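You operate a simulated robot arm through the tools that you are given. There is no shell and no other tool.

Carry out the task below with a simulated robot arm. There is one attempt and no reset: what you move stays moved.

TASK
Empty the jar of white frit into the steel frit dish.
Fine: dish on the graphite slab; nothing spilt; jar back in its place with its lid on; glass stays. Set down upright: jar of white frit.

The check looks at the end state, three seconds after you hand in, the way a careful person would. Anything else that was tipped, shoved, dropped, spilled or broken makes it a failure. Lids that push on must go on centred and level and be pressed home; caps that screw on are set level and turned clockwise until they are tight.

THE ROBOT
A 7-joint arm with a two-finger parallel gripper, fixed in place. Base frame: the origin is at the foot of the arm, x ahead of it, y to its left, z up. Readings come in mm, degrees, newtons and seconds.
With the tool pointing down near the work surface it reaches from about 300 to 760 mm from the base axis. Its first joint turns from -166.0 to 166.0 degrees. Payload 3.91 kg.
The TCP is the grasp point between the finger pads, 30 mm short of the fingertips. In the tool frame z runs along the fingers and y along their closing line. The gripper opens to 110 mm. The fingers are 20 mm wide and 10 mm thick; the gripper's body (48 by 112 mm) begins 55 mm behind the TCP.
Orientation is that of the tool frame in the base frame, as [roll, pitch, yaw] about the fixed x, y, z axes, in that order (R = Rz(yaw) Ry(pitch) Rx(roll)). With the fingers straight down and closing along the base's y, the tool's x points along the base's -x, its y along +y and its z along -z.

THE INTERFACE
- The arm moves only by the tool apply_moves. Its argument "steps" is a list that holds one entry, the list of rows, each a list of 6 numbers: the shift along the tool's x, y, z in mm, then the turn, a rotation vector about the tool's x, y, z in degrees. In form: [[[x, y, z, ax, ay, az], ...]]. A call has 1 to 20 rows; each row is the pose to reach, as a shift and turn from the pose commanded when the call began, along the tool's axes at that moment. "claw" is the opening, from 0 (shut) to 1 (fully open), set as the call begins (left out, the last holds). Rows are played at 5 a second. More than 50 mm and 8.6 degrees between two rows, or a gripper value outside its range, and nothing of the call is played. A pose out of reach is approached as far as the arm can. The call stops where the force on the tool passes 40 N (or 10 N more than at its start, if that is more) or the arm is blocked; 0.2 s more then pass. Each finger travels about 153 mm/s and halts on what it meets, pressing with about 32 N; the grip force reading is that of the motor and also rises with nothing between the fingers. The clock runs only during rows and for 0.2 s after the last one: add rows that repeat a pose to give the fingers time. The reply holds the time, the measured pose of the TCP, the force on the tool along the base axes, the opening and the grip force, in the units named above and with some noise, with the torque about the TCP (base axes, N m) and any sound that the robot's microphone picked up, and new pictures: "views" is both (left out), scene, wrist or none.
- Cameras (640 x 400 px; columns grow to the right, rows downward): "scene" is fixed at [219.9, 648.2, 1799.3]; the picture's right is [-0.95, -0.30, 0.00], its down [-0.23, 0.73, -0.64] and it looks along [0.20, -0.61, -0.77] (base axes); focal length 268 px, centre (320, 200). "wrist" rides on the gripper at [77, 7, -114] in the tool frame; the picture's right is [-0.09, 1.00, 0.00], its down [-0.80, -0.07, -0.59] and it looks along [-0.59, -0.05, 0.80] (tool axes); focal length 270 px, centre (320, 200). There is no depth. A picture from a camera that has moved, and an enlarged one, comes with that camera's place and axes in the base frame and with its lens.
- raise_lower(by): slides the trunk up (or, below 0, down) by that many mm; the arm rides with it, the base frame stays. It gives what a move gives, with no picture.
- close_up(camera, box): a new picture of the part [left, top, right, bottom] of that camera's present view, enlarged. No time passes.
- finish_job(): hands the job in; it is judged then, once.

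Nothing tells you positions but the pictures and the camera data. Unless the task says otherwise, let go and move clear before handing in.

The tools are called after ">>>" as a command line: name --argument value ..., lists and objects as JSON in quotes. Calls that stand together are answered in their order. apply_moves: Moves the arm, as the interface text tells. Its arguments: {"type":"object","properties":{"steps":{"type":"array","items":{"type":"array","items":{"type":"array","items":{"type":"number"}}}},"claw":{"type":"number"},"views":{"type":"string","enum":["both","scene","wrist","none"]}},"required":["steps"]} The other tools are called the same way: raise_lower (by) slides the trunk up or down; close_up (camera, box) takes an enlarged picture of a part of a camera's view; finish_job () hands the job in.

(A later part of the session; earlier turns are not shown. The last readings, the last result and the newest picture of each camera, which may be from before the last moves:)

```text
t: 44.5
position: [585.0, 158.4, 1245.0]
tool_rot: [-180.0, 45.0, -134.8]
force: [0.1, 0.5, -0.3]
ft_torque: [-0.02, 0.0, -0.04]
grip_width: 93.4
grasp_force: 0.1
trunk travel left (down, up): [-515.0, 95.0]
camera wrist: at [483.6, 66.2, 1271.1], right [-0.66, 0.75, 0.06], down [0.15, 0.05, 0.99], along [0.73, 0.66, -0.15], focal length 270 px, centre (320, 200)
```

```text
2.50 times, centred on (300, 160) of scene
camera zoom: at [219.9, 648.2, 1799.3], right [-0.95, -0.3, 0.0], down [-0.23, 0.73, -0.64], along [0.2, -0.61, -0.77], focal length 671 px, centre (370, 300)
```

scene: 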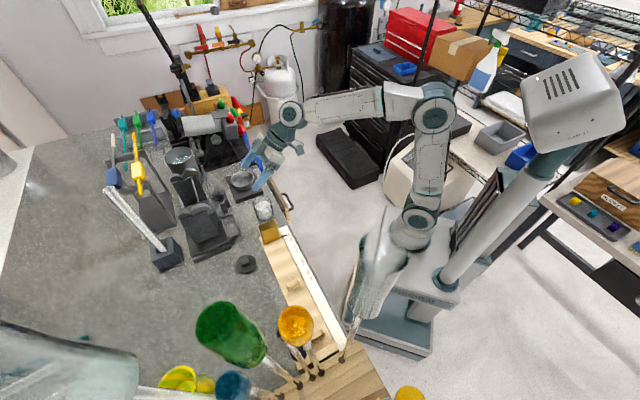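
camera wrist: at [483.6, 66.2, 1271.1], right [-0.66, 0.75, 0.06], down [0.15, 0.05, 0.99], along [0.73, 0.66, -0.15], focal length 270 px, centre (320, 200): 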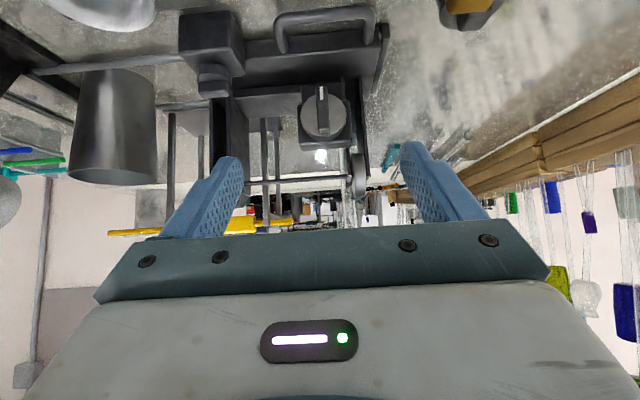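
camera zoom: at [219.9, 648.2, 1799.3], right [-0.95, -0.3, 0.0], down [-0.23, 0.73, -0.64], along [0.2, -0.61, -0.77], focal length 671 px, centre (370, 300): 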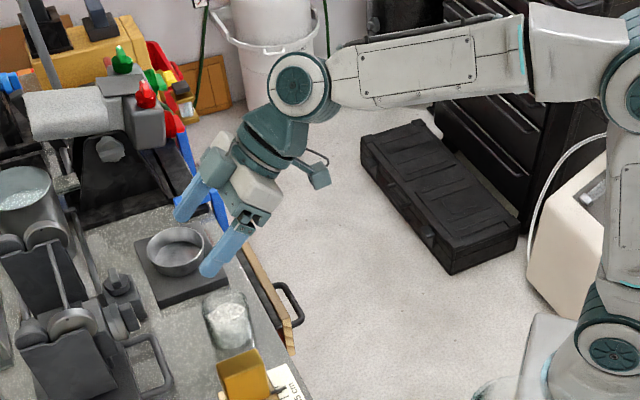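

The tilted pose is reachable. Before handling the open jar I'll rehearse with an empty gripper: tilt a bit more (62°), move above the dish, and then do the full 136° pouring roll well above everything.

>>> apply_moves --steps '[[[0, 0, 0, 0, -8, 0], [0, 0, 0, 0, -17, 0], [0, 0, 0, 0, -17, 0]]]' --views "none"

>>> apply_moves --steps '[[[-3, -37, 6, 0, 0, 0], [-6, -74, 12, 0, 0, 0], [-9, -111, 18, 0, 0, 0], [-12.7, -148, 23.8, 0, 0, 0], [-12.7, -148, 23.8, 0, 0, 0]]]' --views "none"

>>> apply_moves --steps '[[[0, 0, 0, -3.756, 0, 7.064], [0, 0, 0, -7.51, 0, 14.13], [0, 0, 0, -11.27, 0, 21.19], [0, 0, 0, -15.02, 0, 28.26], [0, 0, 0, -18.78, 0, 35.32], [0, 0, 0, -22.54, 0, 42.38], [0, 0, 0, -26.29, 0, 49.45], [0, 0, 0, -30.05, 0, 56.51], [0, 0, 0, -33.8, 0, 63.58], [0, 0, 0, -37.56, 0, 70.64], [0, 0, 0, -41.32, 0, 77.7], [0, 0, 0, -45.07, 0, 84.77], [0, 0, 0, -48.83, 0, 91.83], [0, 0, 0, -52.58, 0, 98.9], [0, 0, 0, -56.34, 0, 105.96], [0, 0, 0, -60.1, 0, 113.02], [0, 0, 0, -63.85, 0, 120.09]]]'

>>> close_up --camera "scene" --box '[180, 80, 400, 240]'

```text
refused: row 2 steps farther than a row can; nothing moved
```

```text
t: 45.7
position: [709.2, 71.1, 1235.2]
tool_rot: [180.0, 45.0, -134.9]
force: [0.7, 0.4, 0.5]
ft_torque: [0.0, -0.01, 0.0]
grip_width: 93.6
grasp_force: 0.1
trunk travel left (down, up): [-515.0, 95.0]
```

```text
t: 49.3
position: [707.4, 72.1, 1235.1]
tool_rot: [84.4, -48.3, 158.2]
force: [0.7, -1.0, 0.8]
ft_torque: [0.01, 0.0, -0.01]
grip_width: 93.6
grasp_force: 0.1
trunk travel left (down, up): [-515.0, 95.0]
camera wrist: at [614.4, -15.0, 1291.6], right [0.71, -0.39, 0.59], down [0.19, -0.71, -0.68], along [0.68, 0.59, -0.42], focal length 270 px, centre (320, 200)
```

scene: 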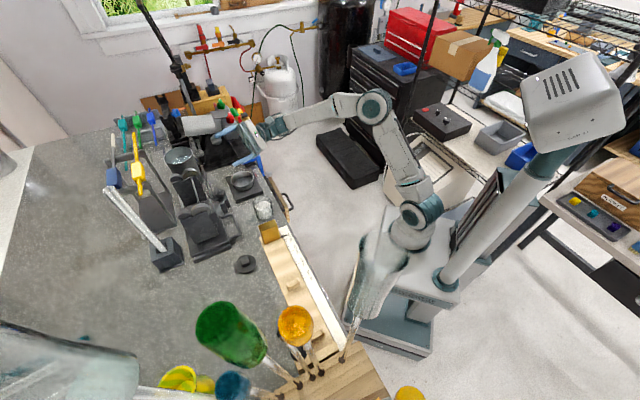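
wrist: 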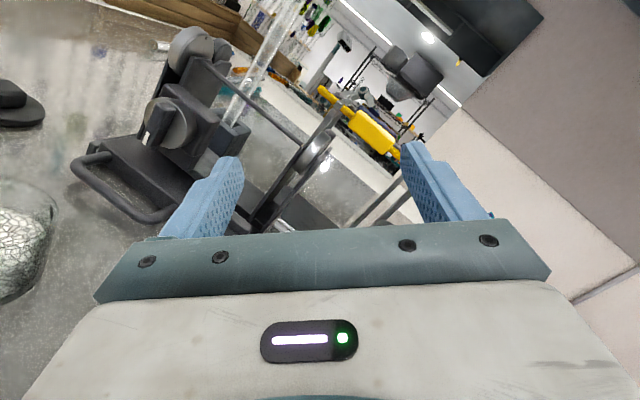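

```text
2.50 times, centred on (290, 160) of scene
camera zoom: at [219.9, 648.2, 1799.3], right [-0.95, -0.3, 0.0], down [-0.23, 0.73, -0.64], along [0.2, -0.61, -0.77], focal length 671 px, centre (395, 300)
```

zoom: 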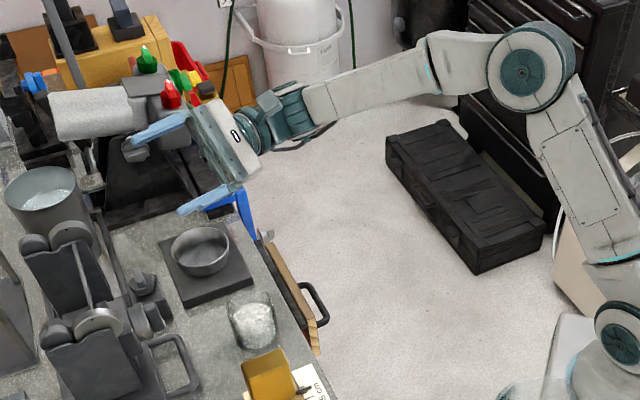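

The full pouring roll is reachable without hitting limits, although the extra tilt was refused because one row was too large. I'll undo the roll, go back above the jar, and add the tilt in smaller steps.

>>> apply_moves --steps '[[[0, 0, 0, 3.756, 0, -7.064], [0, 0, 0, 7.51, 0, -14.13], [0, 0, 0, 11.27, 0, -21.19], [0, 0, 0, 15.02, 0, -28.26], [0, 0, 0, 18.78, 0, -35.32], [0, 0, 0, 22.54, 0, -42.38], [0, 0, 0, 26.29, 0, -49.45], [0, 0, 0, 30.05, 0, -56.51], [0, 0, 0, 33.8, 0, -63.58], [0, 0, 0, 37.56, 0, -70.64], [0, 0, 0, 41.32, 0, -77.7], [0, 0, 0, 45.07, 0, -84.77], [0, 0, 0, 48.83, 0, -91.83], [0, 0, 0, 52.58, 0, -98.9], [0, 0, 0, 56.34, 0, -105.96], [0, 0, 0, 60.1, 0, -113.02], [0, 0, 0, 63.85, 0, -120.09]]]' --views "none"

>>> apply_moves --steps '[[[3, 37, -6, 0, 0, 0], [6, 74, -12, 0, 0, 0], [9, 111, -18, 0, 0, 0], [12.7, 148, -23.8, 0, 0, 0], [12.7, 148, -23.8, 0, 0, 0]]]' --views "none"

>>> apply_moves --steps '[[[0, 0, 0, 0, -6, 0], [0, 0, 0, 0, -12, 0], [0, 0, 0, 0, -17, 0], [0, 0, 0, 0, -17, 0]]]'

>>> close_up --camera "scene" --box '[220, 120, 320, 240]'

```text
t: 52.9
position: [708.0, 71.9, 1236.0]
tool_rot: [-179.9, 44.9, -134.8]
force: [-0.2, 0.3, -0.4]
ft_torque: [-0.06, -0.01, -0.01]
grip_width: 93.3
grasp_force: 0.0
trunk travel left (down, up): [-515.0, 95.0]
```

```text
t: 54.1
position: [584.9, 157.0, 1244.0]
tool_rot: [179.9, 44.9, -135.1]
force: [0.4, -0.2, -1.2]
ft_torque: [-0.01, -0.04, 0.04]
grip_width: 93.4
grasp_force: 0.0
trunk travel left (down, up): [-515.0, 95.0]
```

```text
t: 55.1
position: [585.6, 156.8, 1244.3]
tool_rot: [179.9, 62.0, -135.0]
force: [-0.6, 0.9, 0.4]
ft_torque: [0.0, -0.02, 0.02]
grip_width: 93.3
grasp_force: 0.0
trunk travel left (down, up): [-515.0, 95.0]
camera wrist: at [482.4, 64.5, 1230.6], right [-0.68, 0.73, 0.08], down [-0.05, -0.15, 0.99], along [0.74, 0.66, 0.14], focal length 270 px, centre (320, 200)
```

scene: 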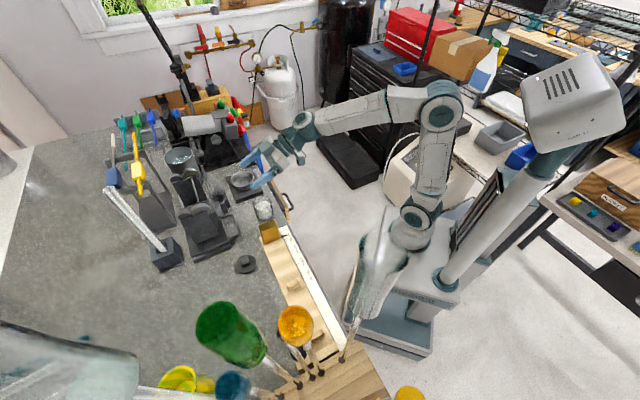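
wrist: 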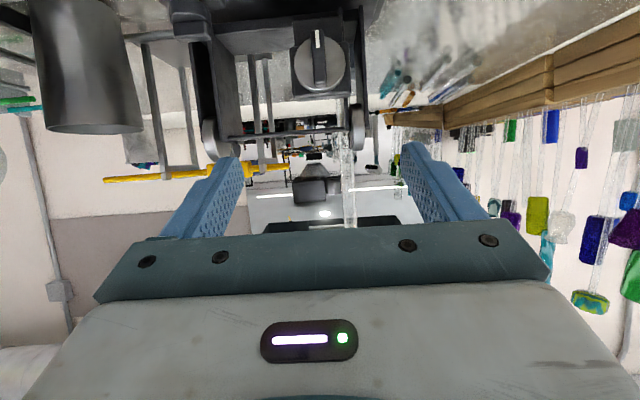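

```text
3.33 times, centred on (270, 180) of scene
camera zoom: at [219.9, 648.2, 1799.3], right [-0.95, -0.3, 0.0], down [-0.23, 0.73, -0.64], along [0.2, -0.61, -0.77], focal length 894 px, centre (487, 267)
```

zoom: 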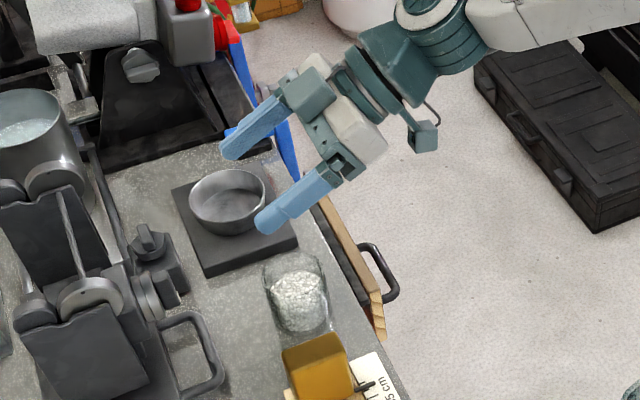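

The gripper is tilted 62°, with fingers along the row direction. I'll back it off towards the bench edge, lower it, then slide in along the fingers around the jar.

>>> apply_moves --steps '[[[15, 0.7, -28.6, 0, 0, 0], [30, 0.7, -57, 0, 0, 0], [45.5, 0.7, -85.7, 0, 0, 0], [80, 0.7, -67, 0, 0, 0], [114, 0.7, -49, 0, 0, 0], [148, 0.7, -31, 0, 0, 0], [166.2, 0.7, -21.5, 0, 0, 0], [166.2, 0.7, -21.5, 0, 0, 0]]]'

>>> close_up --camera "scene" --box '[220, 140, 320, 240]'

>>> close_up --camera "wrist" --box '[160, 0, 480, 240]'

```text
t: 56.9
position: [515.0, 89.4, 1107.8]
tool_rot: [179.9, 61.9, -135.1]
force: [-0.1, 0.6, 0.0]
ft_torque: [0.0, -0.01, -0.01]
grip_width: 93.5
grasp_force: 0.1
trunk travel left (down, up): [-515.0, 95.0]
camera wrist: at [412.8, -3.0, 1093.9], right [-0.68, 0.73, 0.08], down [-0.05, -0.15, 0.99], along [0.73, 0.66, 0.14], focal length 270 px, centre (320, 200)
```

scene: 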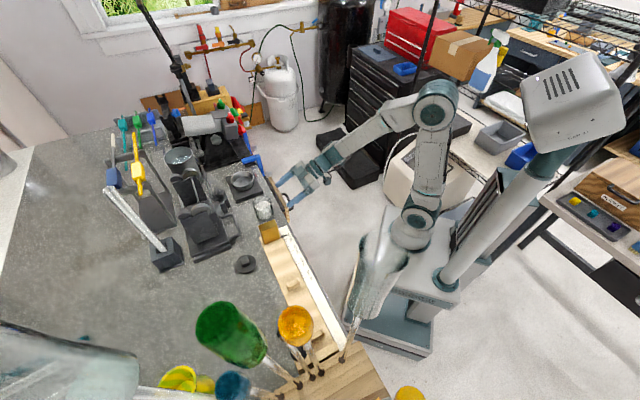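
wrist: 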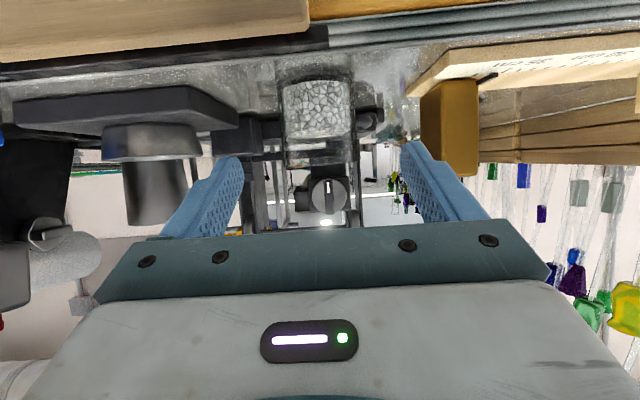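

```text
4.00 times, centred on (270, 190) of scene
camera zoom: at [219.9, 648.2, 1799.3], right [-0.95, -0.3, 0.0], down [-0.23, 0.73, -0.64], along [0.2, -0.61, -0.77], focal length 1073 px, centre (520, 240)
```

zoom: 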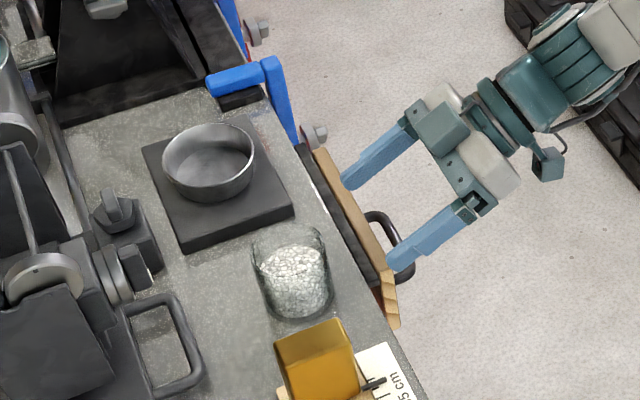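

```text
1.67 times, centred on (320, 120) of wrist
camera zoom: at [412.8, -3.0, 1093.9], right [-0.68, 0.73, 0.08], down [-0.05, -0.15, 0.99], along [0.73, 0.66, 0.14], focal length 450 px, centre (320, 333)
```

zoom: 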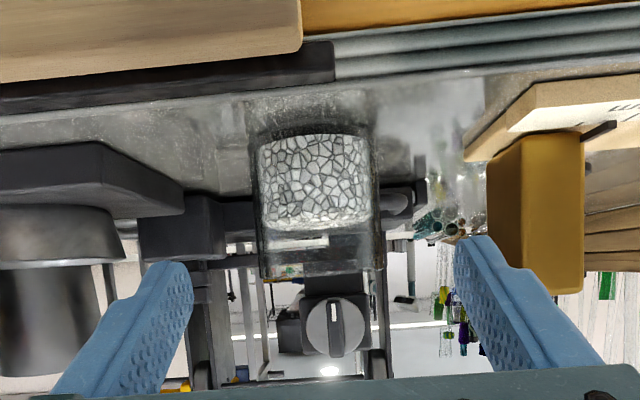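

Through the wrist view (which is upside down) the jar sits centred between the open fingers. I'll slide in along the fingers in two stages.

>>> apply_moves --steps '[[[0, 0, 20, 0, 0, 0], [0, 0, 40, 0, 0, 0], [0, 0, 60, 0, 0, 0], [0, 0, 75, 0, 0, 0], [0, 0, 75, 0, 0, 0]]]'

>>> close_up --camera "scene" --box '[230, 150, 310, 230]'

>>> close_up --camera "wrist" --box '[160, 0, 480, 240]'

```text
t: 58.1
position: [562.8, 136.3, 1072.5]
tool_rot: [-180.0, 61.9, -134.9]
force: [-0.2, 0.7, -0.8]
ft_torque: [0.01, -0.01, 0.01]
grip_width: 93.5
grasp_force: 0.0
trunk travel left (down, up): [-515.0, 95.0]
camera wrist: at [460.7, 43.6, 1058.7], right [-0.68, 0.73, 0.08], down [-0.05, -0.15, 0.99], along [0.74, 0.66, 0.14], focal length 270 px, centre (320, 200)
```

scene: 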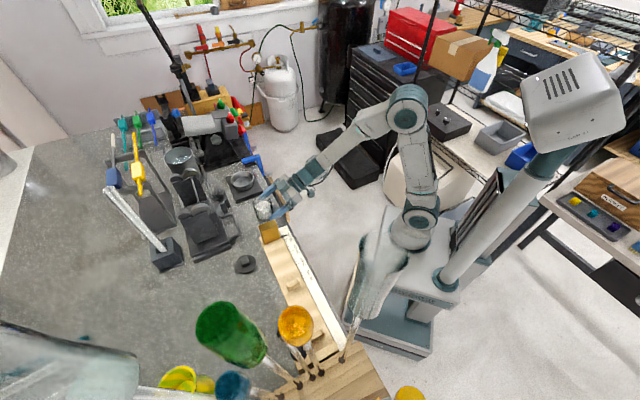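
wrist: 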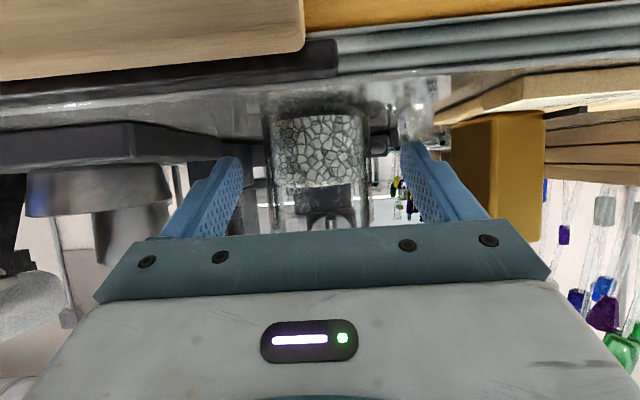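

```text
5.00 times, centred on (270, 190) of scene
camera zoom: at [219.9, 648.2, 1799.3], right [-0.95, -0.3, 0.0], down [-0.23, 0.73, -0.64], along [0.2, -0.61, -0.77], focal length 1341 px, centre (570, 250)
```

zoom: 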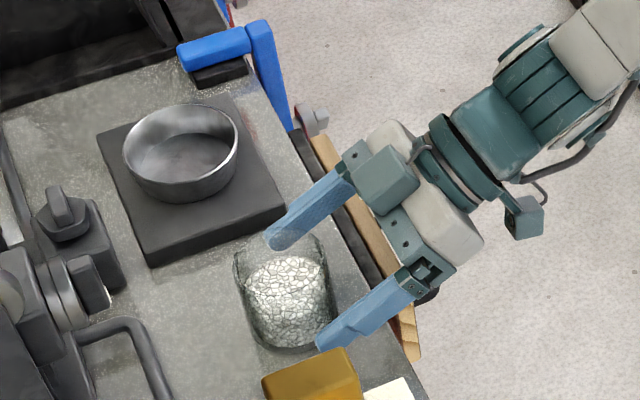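

```text
1.67 times, centred on (320, 120) of wrist
camera zoom: at [460.7, 43.6, 1058.7], right [-0.68, 0.73, 0.08], down [-0.05, -0.15, 0.99], along [0.74, 0.66, 0.14], focal length 450 px, centre (320, 333)
```

zoom: 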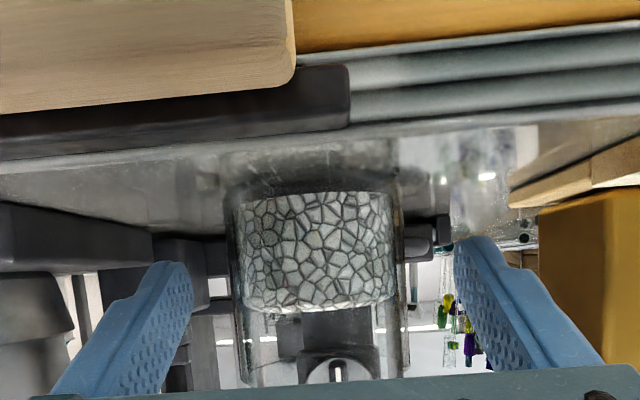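

The approach is clear: the jar is centred and the camera bracket stays outside the bench edge. I'll go the last 35 mm.

>>> apply_moves --steps '[[[0, 0, 12, 0, 0, 0], [0, 0, 24, 0, 0, 0], [0, 0, 34, 0, 0, 0], [0, 0, 34, 0, 0, 0]]]'

>>> close_up --camera "scene" --box '[230, 150, 310, 230]'

>>> close_up --camera "wrist" --box '[160, 0, 480, 240]'

```text
t: 59.1
position: [584.7, 157.7, 1056.8]
tool_rot: [179.9, 61.9, -135.0]
force: [-0.2, 0.0, -0.3]
ft_torque: [0.05, -0.02, 0.01]
grip_width: 93.5
grasp_force: 0.0
trunk travel left (down, up): [-515.0, 95.0]
camera wrist: at [481.2, 64.9, 1042.7], right [-0.68, 0.73, 0.08], down [-0.05, -0.15, 0.99], along [0.73, 0.66, 0.14], focal length 270 px, centre (320, 200)
```

scene: 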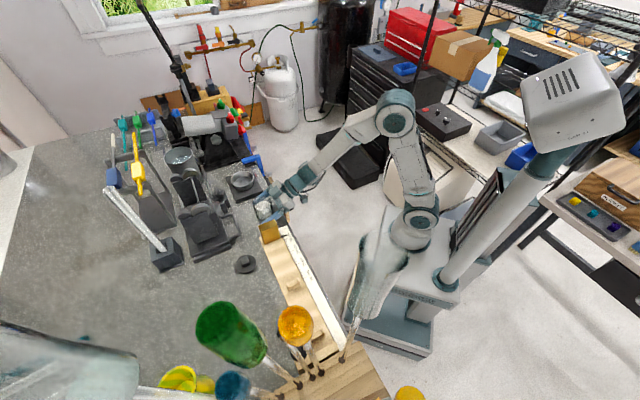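
wrist: 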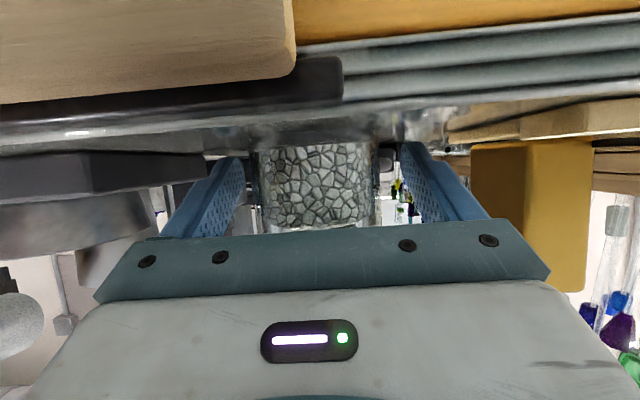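

```text
5.00 times, centred on (270, 190) of scene
camera zoom: at [219.9, 648.2, 1799.3], right [-0.95, -0.3, 0.0], down [-0.23, 0.73, -0.64], along [0.2, -0.61, -0.77], focal length 1341 px, centre (570, 250)
```

zoom: 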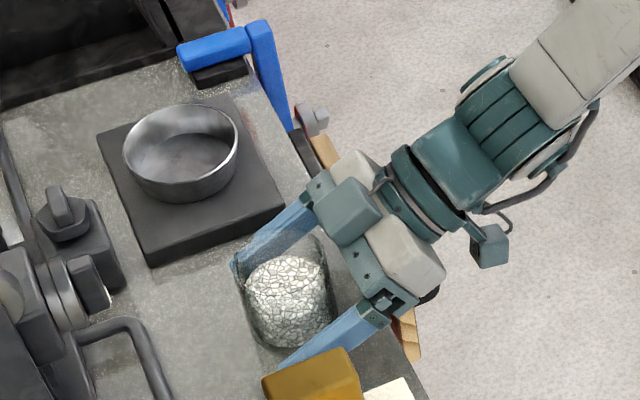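

```text
1.67 times, centred on (320, 120) of wrist
camera zoom: at [481.2, 64.9, 1042.7], right [-0.68, 0.73, 0.08], down [-0.05, -0.15, 0.99], along [0.73, 0.66, 0.14], focal length 450 px, centre (320, 333)
```

zoom: 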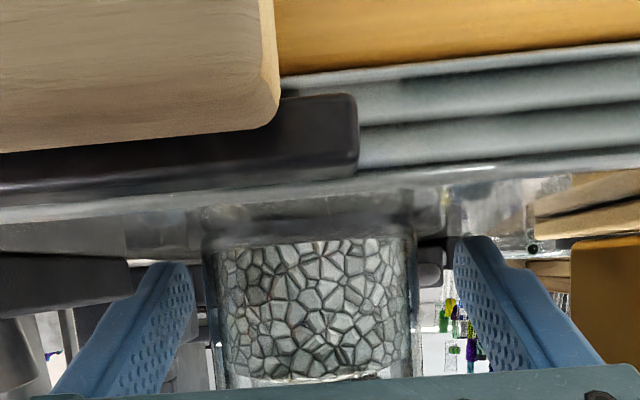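

The fingers now straddle the jar at mid-height. Closing.

>>> apply_moves --steps '[[[0, 0, 0, 0, 0, 0], [0, 0, 0, 0, 0, 0], [0, 0, 0, 0, 0, 0]]]' --claw 0.4

>>> close_up --camera "scene" --box '[230, 150, 310, 230]'

```text
t: 59.9
position: [583.2, 159.1, 1056.2]
tool_rot: [179.9, 62.0, -135.1]
force: [1.0, -0.1, 0.1]
ft_torque: [0.04, -0.03, 0.0]
grip_width: 63.7
grasp_force: 32.0
trunk travel left (down, up): [-515.0, 95.0]
camera wrist: at [481.2, 65.0, 1042.8], right [-0.68, 0.73, 0.08], down [-0.05, -0.15, 0.99], along [0.73, 0.66, 0.14], focal length 270 px, centre (320, 200)
```

scene: 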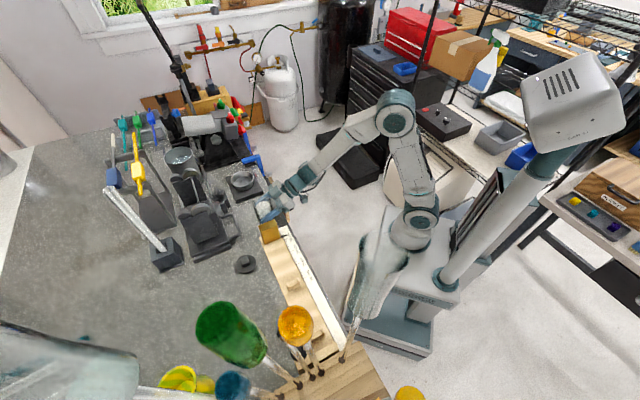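
wrist: 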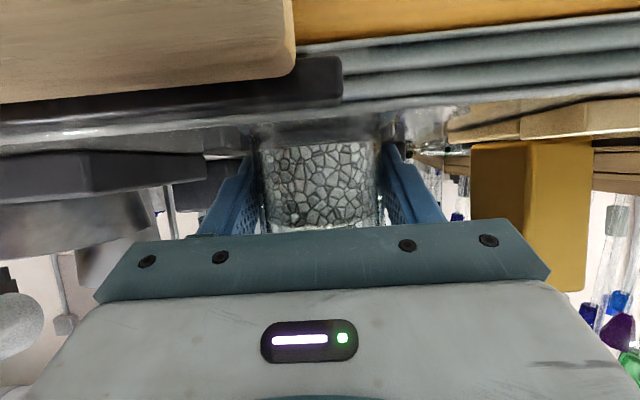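

```text
5.00 times, centred on (270, 190) of scene
camera zoom: at [219.9, 648.2, 1799.3], right [-0.95, -0.3, 0.0], down [-0.23, 0.73, -0.64], along [0.2, -0.61, -0.77], focal length 1341 px, centre (570, 250)
```

zoom: 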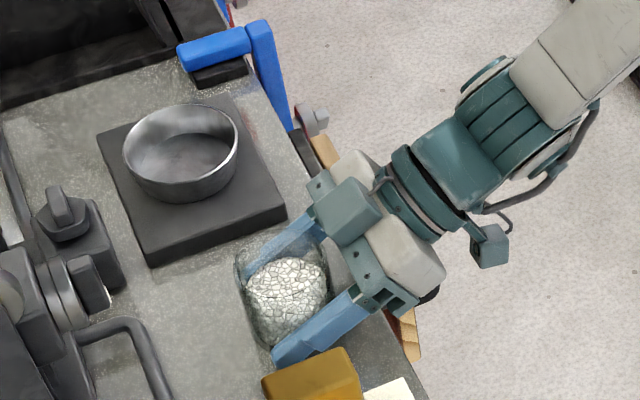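

The jar is gripped from the side at 64 mm. I'll lift it straight up about 108 mm, then carry it level until it hangs just uphill of the dish.

>>> apply_moves --steps '[[[-5, 0, -2.6, 0, 0, 0], [-18, 0, -9.5, 0, 0, 0], [-40, 0, -21, 0, 0, 0], [-65, 0, -34.5, 0, 0, 0], [-85, 0, -45, 0, 0, 0], [-95.6, 0, -50.8, 0, 0, 0], [-98, -15, -47, 0, 0, 0], [-101, -40, -40.5, 0, 0, 0], [-105, -68, -33, 0, 0, 0], [-107.5, -87, -28, 0, 0, 0], [-108.5, -93.2, -26.5, 0, 0, 0], [-108.5, -93.2, -26.5, 0, 0, 0]]]'

>>> close_up --camera "scene" --box '[220, 120, 320, 220]'

```text
t: 62.5
position: [668.8, 111.6, 1163.7]
tool_rot: [179.9, 61.9, -135.1]
force: [-0.6, -0.6, -2.6]
ft_torque: [0.03, 0.02, -0.04]
grip_width: 63.5
grasp_force: 32.3
trunk travel left (down, up): [-515.0, 95.0]
camera wrist: at [566.7, 18.4, 1151.0], right [-0.68, 0.73, 0.08], down [-0.05, -0.15, 0.99], along [0.74, 0.66, 0.14], focal length 270 px, centre (320, 200)
```

scene: 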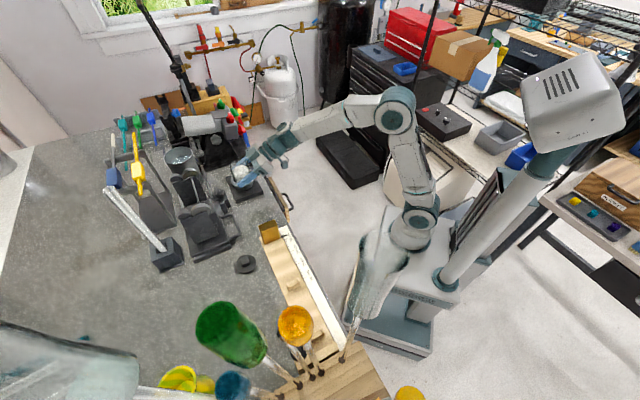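
wrist: 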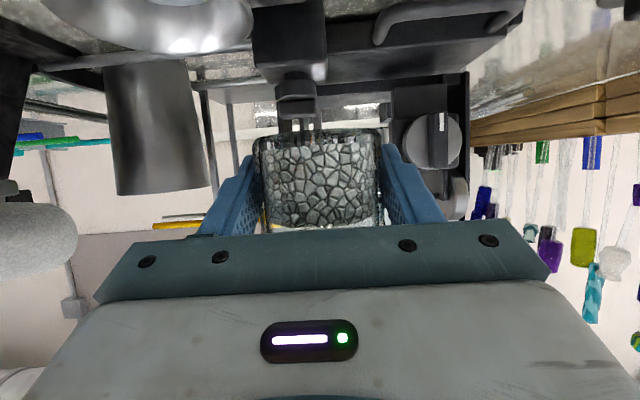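

```text
4.00 times, centred on (270, 170) of scene
camera zoom: at [219.9, 648.2, 1799.3], right [-0.95, -0.3, 0.0], down [-0.23, 0.73, -0.64], along [0.2, -0.61, -0.77], focal length 1073 px, centre (520, 320)
```

zoom: 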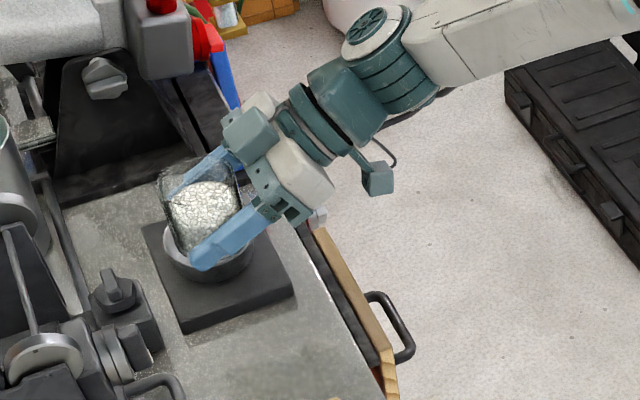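

The jar hangs upright just uphill of the dish at the planned pouring start. I'll roll it to 56° while lowering slightly, which shouldn't spill anything yet, and check.

>>> apply_moves --steps '[[[4.9, 0, 2.6, -3.756, 0, 7.064], [9.8, 0, 5.2, -7.512, 0, 14.128], [14.7, 0, 7.8, -11.268, 0, 21.192], [19.6, 0, 10.4, -15.024, 0, 28.256], [24.5, 0, 13, -18.78, 0, 35.32], [29.4, 0, 15.6, -22.536, 0, 42.384], [34.3, 0, 18.2, -26.292, 0, 49.448], [34.3, 0, 18.2, -26.292, 0, 49.448]]]'

>>> close_up --camera "scene" --box '[220, 130, 300, 210]'

```text
t: 64.3
position: [669.6, 111.5, 1126.1]
tool_rot: [107.6, 29.4, 167.7]
force: [-1.0, 0.4, -2.6]
ft_torque: [0.02, -0.01, -0.03]
grip_width: 63.7
grasp_force: 32.2
trunk travel left (down, up): [-515.0, 95.0]
camera wrist: at [560.9, 25.0, 1124.1], right [-0.32, 0.38, 0.87], down [0.5, -0.71, 0.49], along [0.8, 0.59, 0.04], focal length 270 px, centre (320, 200)
```

scene: 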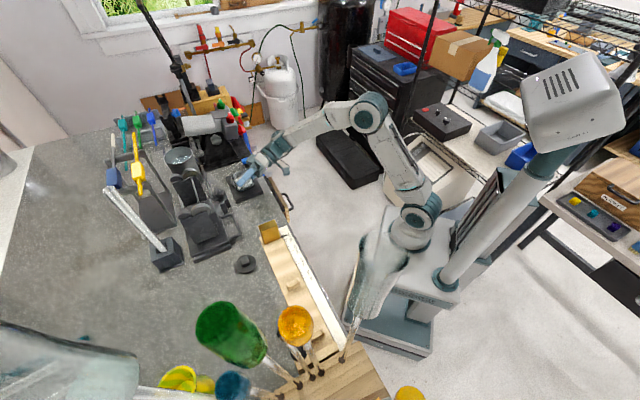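
wrist: 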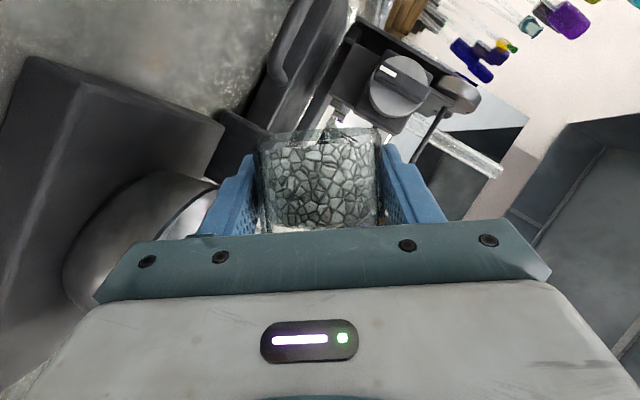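

```text
5.00 times, centred on (260, 170) of scene
camera zoom: at [219.9, 648.2, 1799.3], right [-0.95, -0.3, 0.0], down [-0.23, 0.73, -0.64], along [0.2, -0.61, -0.77], focal length 1341 px, centre (620, 350)
```

zoom: 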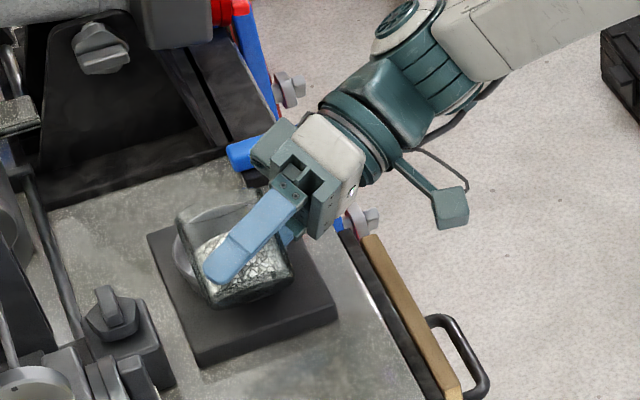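

Nothing has spilled at 56°, with the jar lip over the dish. I'll continue slowly to 72°, keeping the lip in place.

>>> apply_moves --steps '[[[0.2, -1, 0.1, -0.939, 0, 1.766], [0.4, -2.1, 0.21, -1.878, 0, 3.532], [-0.3, -1.5, -0.2, -2.817, 0, 5.298], [-1.1, -0.84, -0.58, -3.756, 0, 7.064], [-2, 0, -1.1, -4.695, 0, 8.83], [-3, 0.73, -1.6, -5.634, 0, 10.596], [-4, 1.45, -2.15, -6.573, 0, 12.362], [-5, 2.19, -2.7, -7.512, 0, 14.128], [-5, 2.19, -2.7, -7.512, 0, 14.128]]]'

>>> close_up --camera "scene" --box '[220, 130, 300, 210]'

>>> close_up --camera "wrist" --box '[0, 0, 400, 320]'

```text
t: 66.3
position: [672.1, 109.8, 1132.0]
tool_rot: [98.8, 15.8, 164.3]
force: [0.0, 0.6, -2.5]
ft_torque: [0.0, 0.01, 0.02]
grip_width: 63.4
grasp_force: 31.9
trunk travel left (down, up): [-515.0, 95.0]
camera wrist: at [563.0, 22.0, 1133.4], right [-0.13, 0.19, 0.97], down [0.57, -0.78, 0.24], along [0.81, 0.59, -0.01], focal length 270 px, centre (320, 200)
```

scene: 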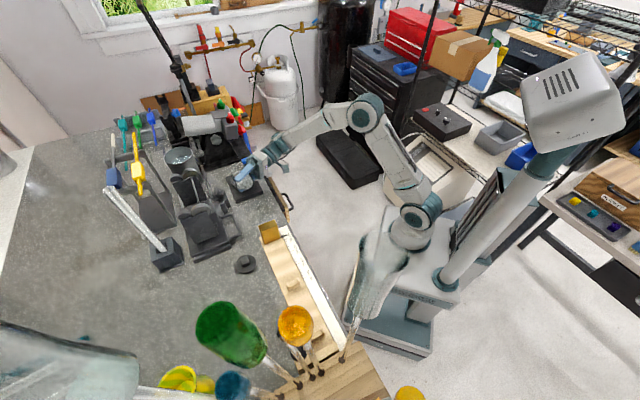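
wrist: 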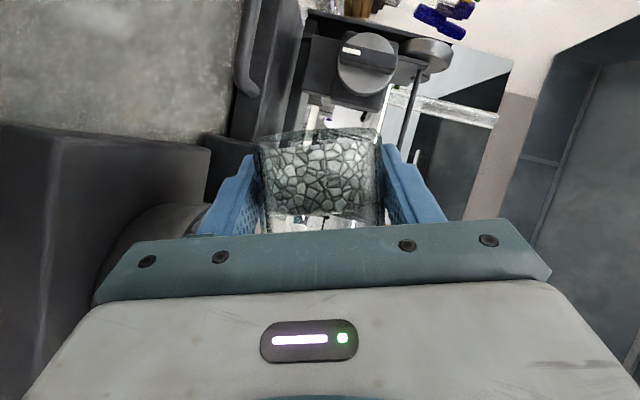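

```text
5.00 times, centred on (260, 170) of scene
camera zoom: at [219.9, 648.2, 1799.3], right [-0.95, -0.3, 0.0], down [-0.23, 0.73, -0.64], along [0.2, -0.61, -0.77], focal length 1341 px, centre (620, 350)
```

zoom: 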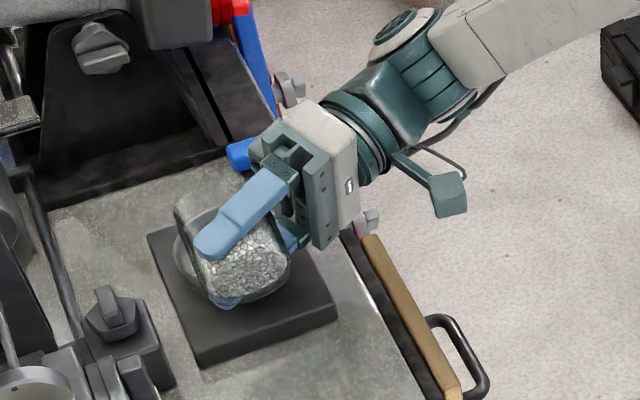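

```text
1.25 times, centred on (200, 160) of wrist
camera zoom: at [563.0, 22.0, 1133.4], right [-0.13, 0.19, 0.97], down [0.57, -0.78, 0.24], along [0.81, 0.59, -0.01], focal length 338 px, centre (470, 250)
```

zoom: 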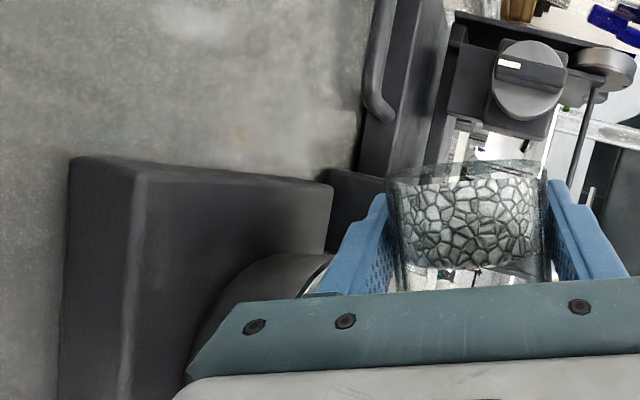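

The lip is still over the dish and the frit has not flowed yet. I'll continue to 88° in 2° steps.

>>> apply_moves --steps '[[[-0.95, 0.24, -0.5, -0.939, 0, 1.766], [-1.9, 0.48, -1, -1.878, 0, 3.532], [-2.85, 0.72, -1.5, -2.817, 0, 5.298], [-3.8, 0.96, -2, -3.756, 0, 7.064], [-4.75, 1.2, -2.5, -4.695, 0, 8.83], [-5.7, 1.45, -3, -5.634, 0, 10.596], [-6.65, 1.7, -3.5, -6.573, 0, 12.362], [-7.6, 1.93, -4.05, -7.512, 0, 14.128], [-7.6, 1.93, -4.05, -7.512, 0, 14.128]]]'

>>> close_up --camera "scene" --box '[220, 130, 300, 210]'

>>> close_up --camera "wrist" --box '[0, 0, 400, 320]'

```text
t: 68.3
position: [676.3, 102.9, 1135.4]
tool_rot: [91.0, 1.7, 163.1]
force: [-0.2, -0.3, -2.2]
ft_torque: [0.03, -0.02, -0.01]
grip_width: 63.4
grasp_force: 32.1
trunk travel left (down, up): [-515.0, 95.0]
camera wrist: at [569.2, 16.3, 1141.9], right [0.06, 0.0, 1.0], down [0.59, -0.8, -0.04], along [0.8, 0.6, -0.05], focal length 270 px, centre (320, 200)
```

scene: 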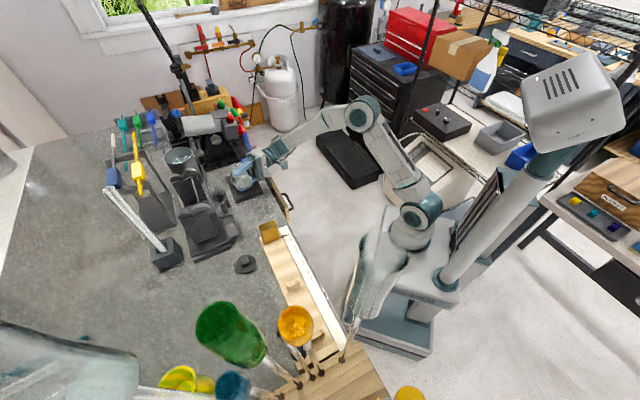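
wrist: 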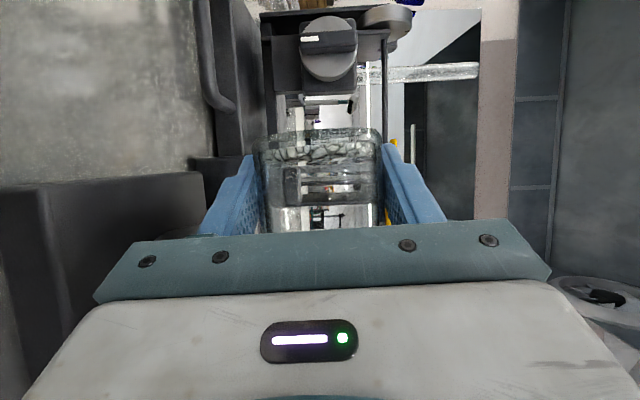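

```text
5.00 times, centred on (260, 170) of scene
camera zoom: at [219.9, 648.2, 1799.3], right [-0.95, -0.3, 0.0], down [-0.23, 0.73, -0.64], along [0.2, -0.61, -0.77], focal length 1341 px, centre (620, 350)
```

zoom: 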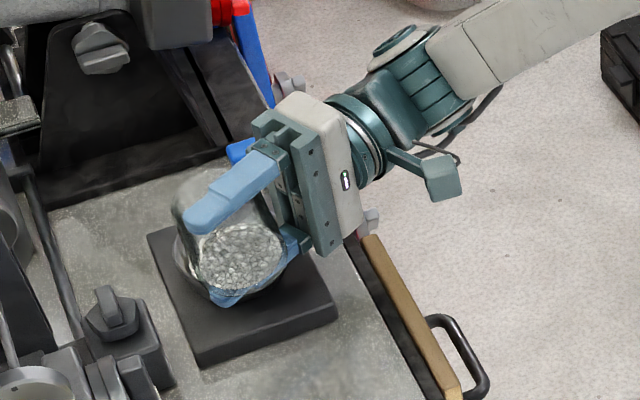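

```text
1.25 times, centred on (200, 160) of wrist
camera zoom: at [569.2, 16.3, 1141.9], right [0.06, 0.0, 1.0], down [0.59, -0.8, -0.04], along [0.8, 0.6, -0.05], focal length 338 px, centre (470, 250)
```

zoom: 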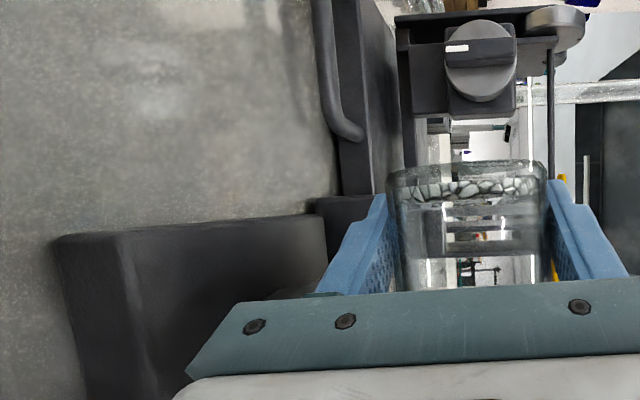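

Most of the frit has already gone into the dish, with a thin layer left in the jar. I'll keep rolling slowly to 112°.

>>> apply_moves --steps '[[[-1.17, 0.81, -0.62, -0.939, 0, 1.766], [-2.33, 1.63, -1.24, -1.878, 0, 3.532], [-3.5, 2.44, -1.86, -2.817, 0, 5.298], [-4.67, 3.25, -2.48, -3.756, 0, 7.064], [-5.83, 4.07, -3.1, -4.695, 0, 8.83], [-7, 4.88, -3.72, -5.634, 0, 10.596], [-8.17, 5.69, -4.34, -6.573, 0, 12.362], [-9.33, 6.5, -4.96, -7.512, 0, 14.128], [-10.5, 7.32, -5.58, -8.451, 0, 15.894], [-11.67, 8.13, -6.2, -9.39, 0, 17.66], [-12.83, 8.95, -6.82, -10.329, 0, 19.426], [-14, 9.76, -7.44, -11.268, 0, 21.192]]]'

>>> close_up --camera "scene" --box '[220, 130, 300, 210]'

>>> close_up --camera "wrist" --box '[160, 60, 400, 260]'

```text
t: 70.9
position: [687.6, 91.1, 1146.6]
tool_rot: [79.1, -19.4, 165.0]
force: [-1.3, -6.7, 15.6]
ft_torque: [-1.32, 0.34, 0.02]
grip_width: 63.4
grasp_force: 32.5
trunk travel left (down, up): [-515.0, 95.0]
camera wrist: at [581.4, 0.8, 1158.7], right [0.34, -0.29, 0.89], down [0.52, -0.73, -0.44], along [0.78, 0.62, -0.1], focal length 270 px, centre (320, 200)
```

scene: 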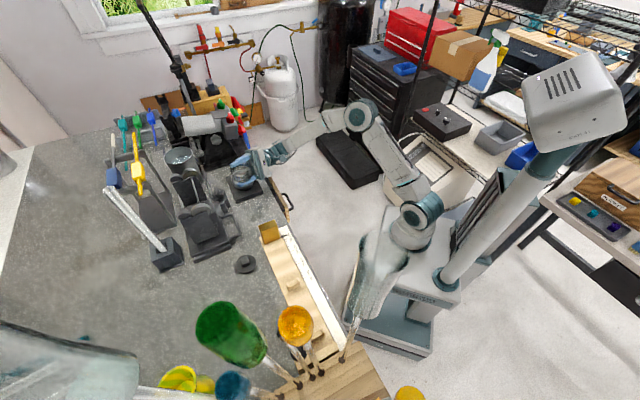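
wrist: 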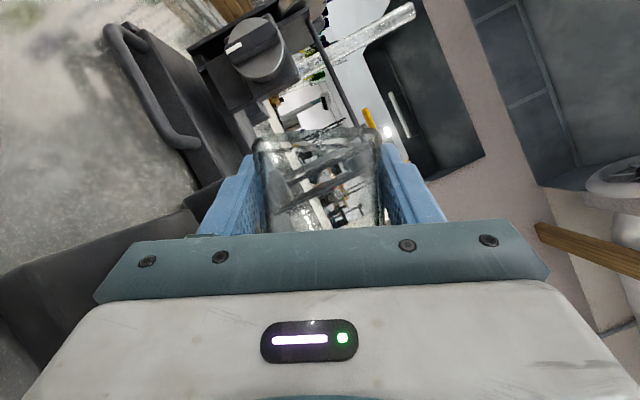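

```text
5.00 times, centred on (260, 170) of scene
camera zoom: at [219.9, 648.2, 1799.3], right [-0.95, -0.3, 0.0], down [-0.23, 0.73, -0.64], along [0.2, -0.61, -0.77], focal length 1341 px, centre (620, 350)
```

zoom: 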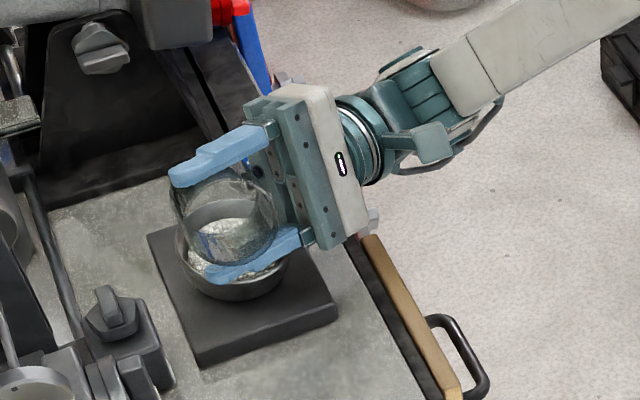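

```text
2.00 times, centred on (280, 160) of wrist
camera zoom: at [581.4, 0.8, 1158.7], right [0.34, -0.29, 0.89], down [0.52, -0.73, -0.44], along [0.78, 0.62, -0.1], focal length 541 px, centre (400, 280)
```

zoom: 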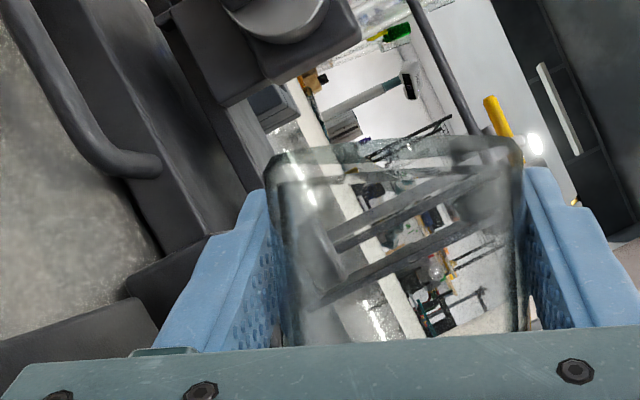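

The jar now looks empty, but the force reading (15 N upward) suggests the gripper is resting on the dish rim. I'll stop rolling and lift straight up a little.

>>> apply_moves --steps '[[[2, 5.5, 1.05, 0, 0, 0], [4, 11.1, 2.1, 0, 0, 0], [6.6, 18.5, 3.5, 0, 0, 0], [6.6, 18.5, 3.5, 0, 0, 0]]]'

>>> close_up --camera "scene" --box '[230, 140, 290, 200]'

>>> close_up --camera "wrist" --box '[160, 60, 400, 260]'

```text
t: 71.9
position: [688.5, 92.0, 1164.9]
tool_rot: [79.4, -19.5, 164.9]
force: [0.1, 0.9, -1.7]
ft_torque: [0.06, 0.0, 0.02]
grip_width: 63.4
grasp_force: 32.8
trunk travel left (down, up): [-515.0, 95.0]
camera wrist: at [583.1, 2.4, 1177.1], right [0.35, -0.28, 0.89], down [0.52, -0.73, -0.44], along [0.78, 0.62, -0.11], focal length 270 px, centre (320, 200)
```

scene: 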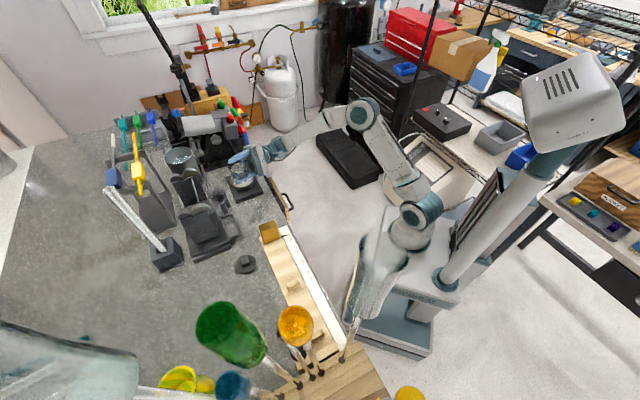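
wrist: 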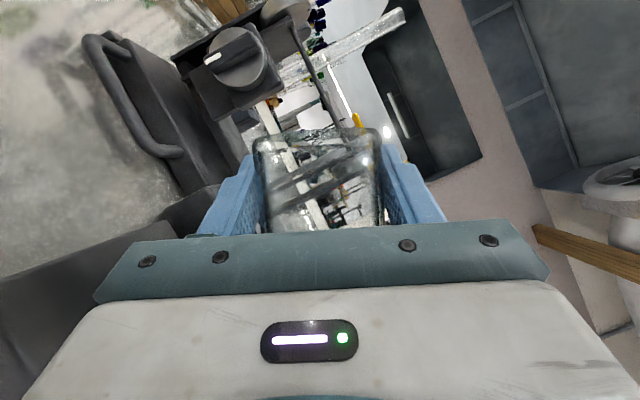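

```text
6.67 times, centred on (260, 170) of scene
camera zoom: at [219.9, 648.2, 1799.3], right [-0.95, -0.3, 0.0], down [-0.23, 0.73, -0.64], along [0.2, -0.61, -0.77], focal length 1788 px, centre (720, 400)
```

zoom: 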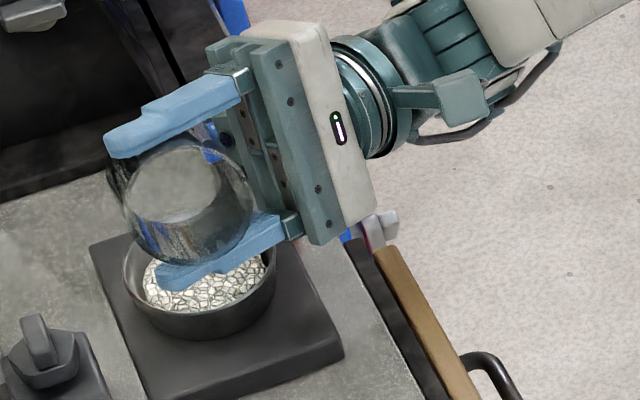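

```text
2.00 times, centred on (280, 160) of wrist
camera zoom: at [583.1, 2.4, 1177.1], right [0.35, -0.28, 0.89], down [0.52, -0.73, -0.44], along [0.78, 0.62, -0.11], focal length 541 px, centre (400, 280)
```

zoom: 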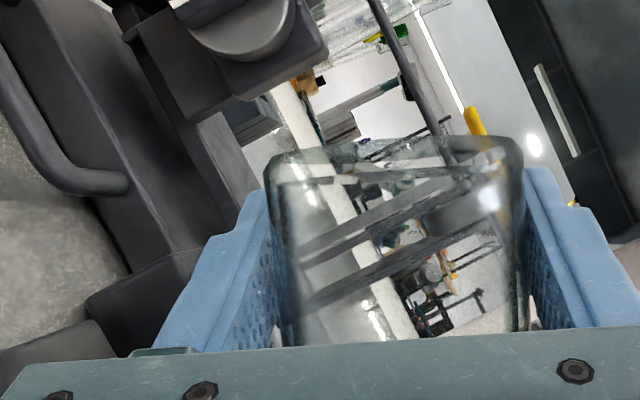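

The dish sits undisturbed on the slab holding the frit, and the jar looks empty. To shake out any last pieces I'll roll on to 136° at this greater clearance.

>>> apply_moves --steps '[[[-2.2, 2.8, -1.2, -1.878, 0, 3.532], [-4.3, 5.6, -2.3, -3.756, 0, 7.064], [-6.5, 8.4, -3.5, -5.634, 0, 10.596], [-8.7, 11.2, -4.6, -7.512, 0, 14.128], [-10.8, 14, -5.8, -9.39, 0, 17.66], [-13, 16.8, -6.95, -11.268, 0, 21.192], [-13, 16.8, -6.95, -11.268, 0, 21.192], [-13, 16.8, -6.95, -11.268, 0, 21.192]]]'

>>> close_up --camera "scene" --box '[230, 140, 290, 200]'

>>> close_up --camera "wrist" --box '[160, 60, 400, 260]'

```text
t: 73.7
position: [701.9, 79.0, 1174.9]
tool_rot: [64.1, -39.6, 172.5]
force: [0.6, 0.2, -2.4]
ft_torque: [-0.01, 0.01, 0.02]
grip_width: 63.4
grasp_force: 32.1
trunk travel left (down, up): [-515.0, 95.0]
camera wrist: at [600.7, -16.2, 1190.6], right [0.58, -0.52, 0.63], down [0.34, -0.55, -0.76], along [0.74, 0.65, -0.14], focal length 270 px, centre (320, 200)
```

scene: 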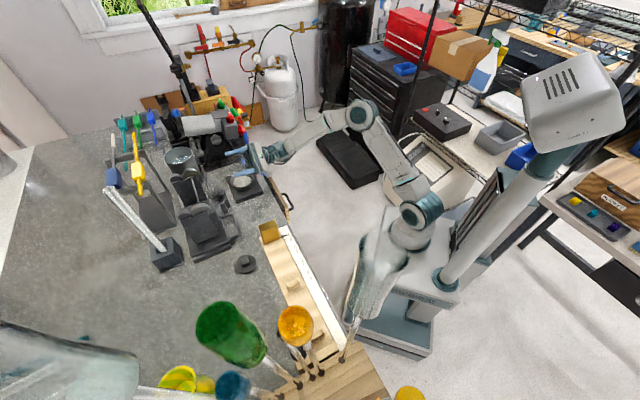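
wrist: 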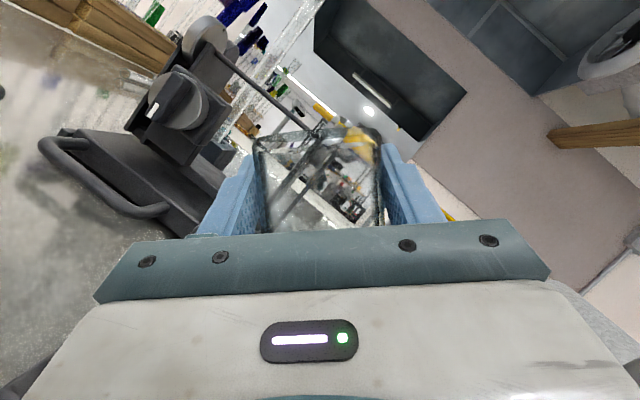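

```text
6.67 times, centred on (260, 170) of scene
camera zoom: at [219.9, 648.2, 1799.3], right [-0.95, -0.3, 0.0], down [-0.23, 0.73, -0.64], along [0.2, -0.61, -0.77], focal length 1788 px, centre (720, 400)
```

zoom: 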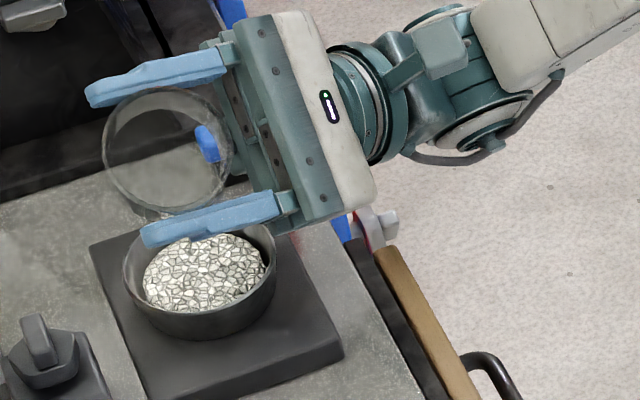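

```text
2.00 times, centred on (280, 160) of wrist
camera zoom: at [600.7, -16.2, 1190.6], right [0.58, -0.52, 0.63], down [0.34, -0.55, -0.76], along [0.74, 0.65, -0.14], focal length 541 px, centre (400, 280)
```

zoom: 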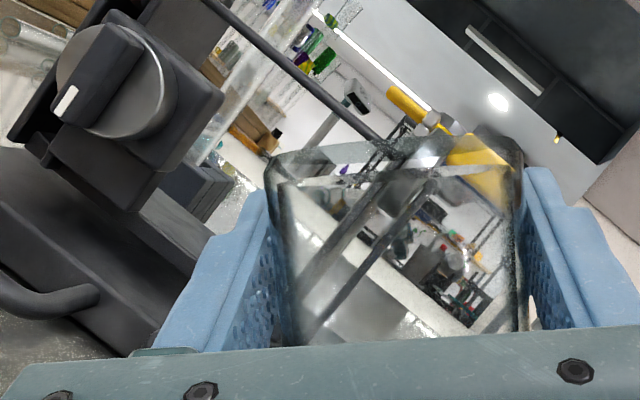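

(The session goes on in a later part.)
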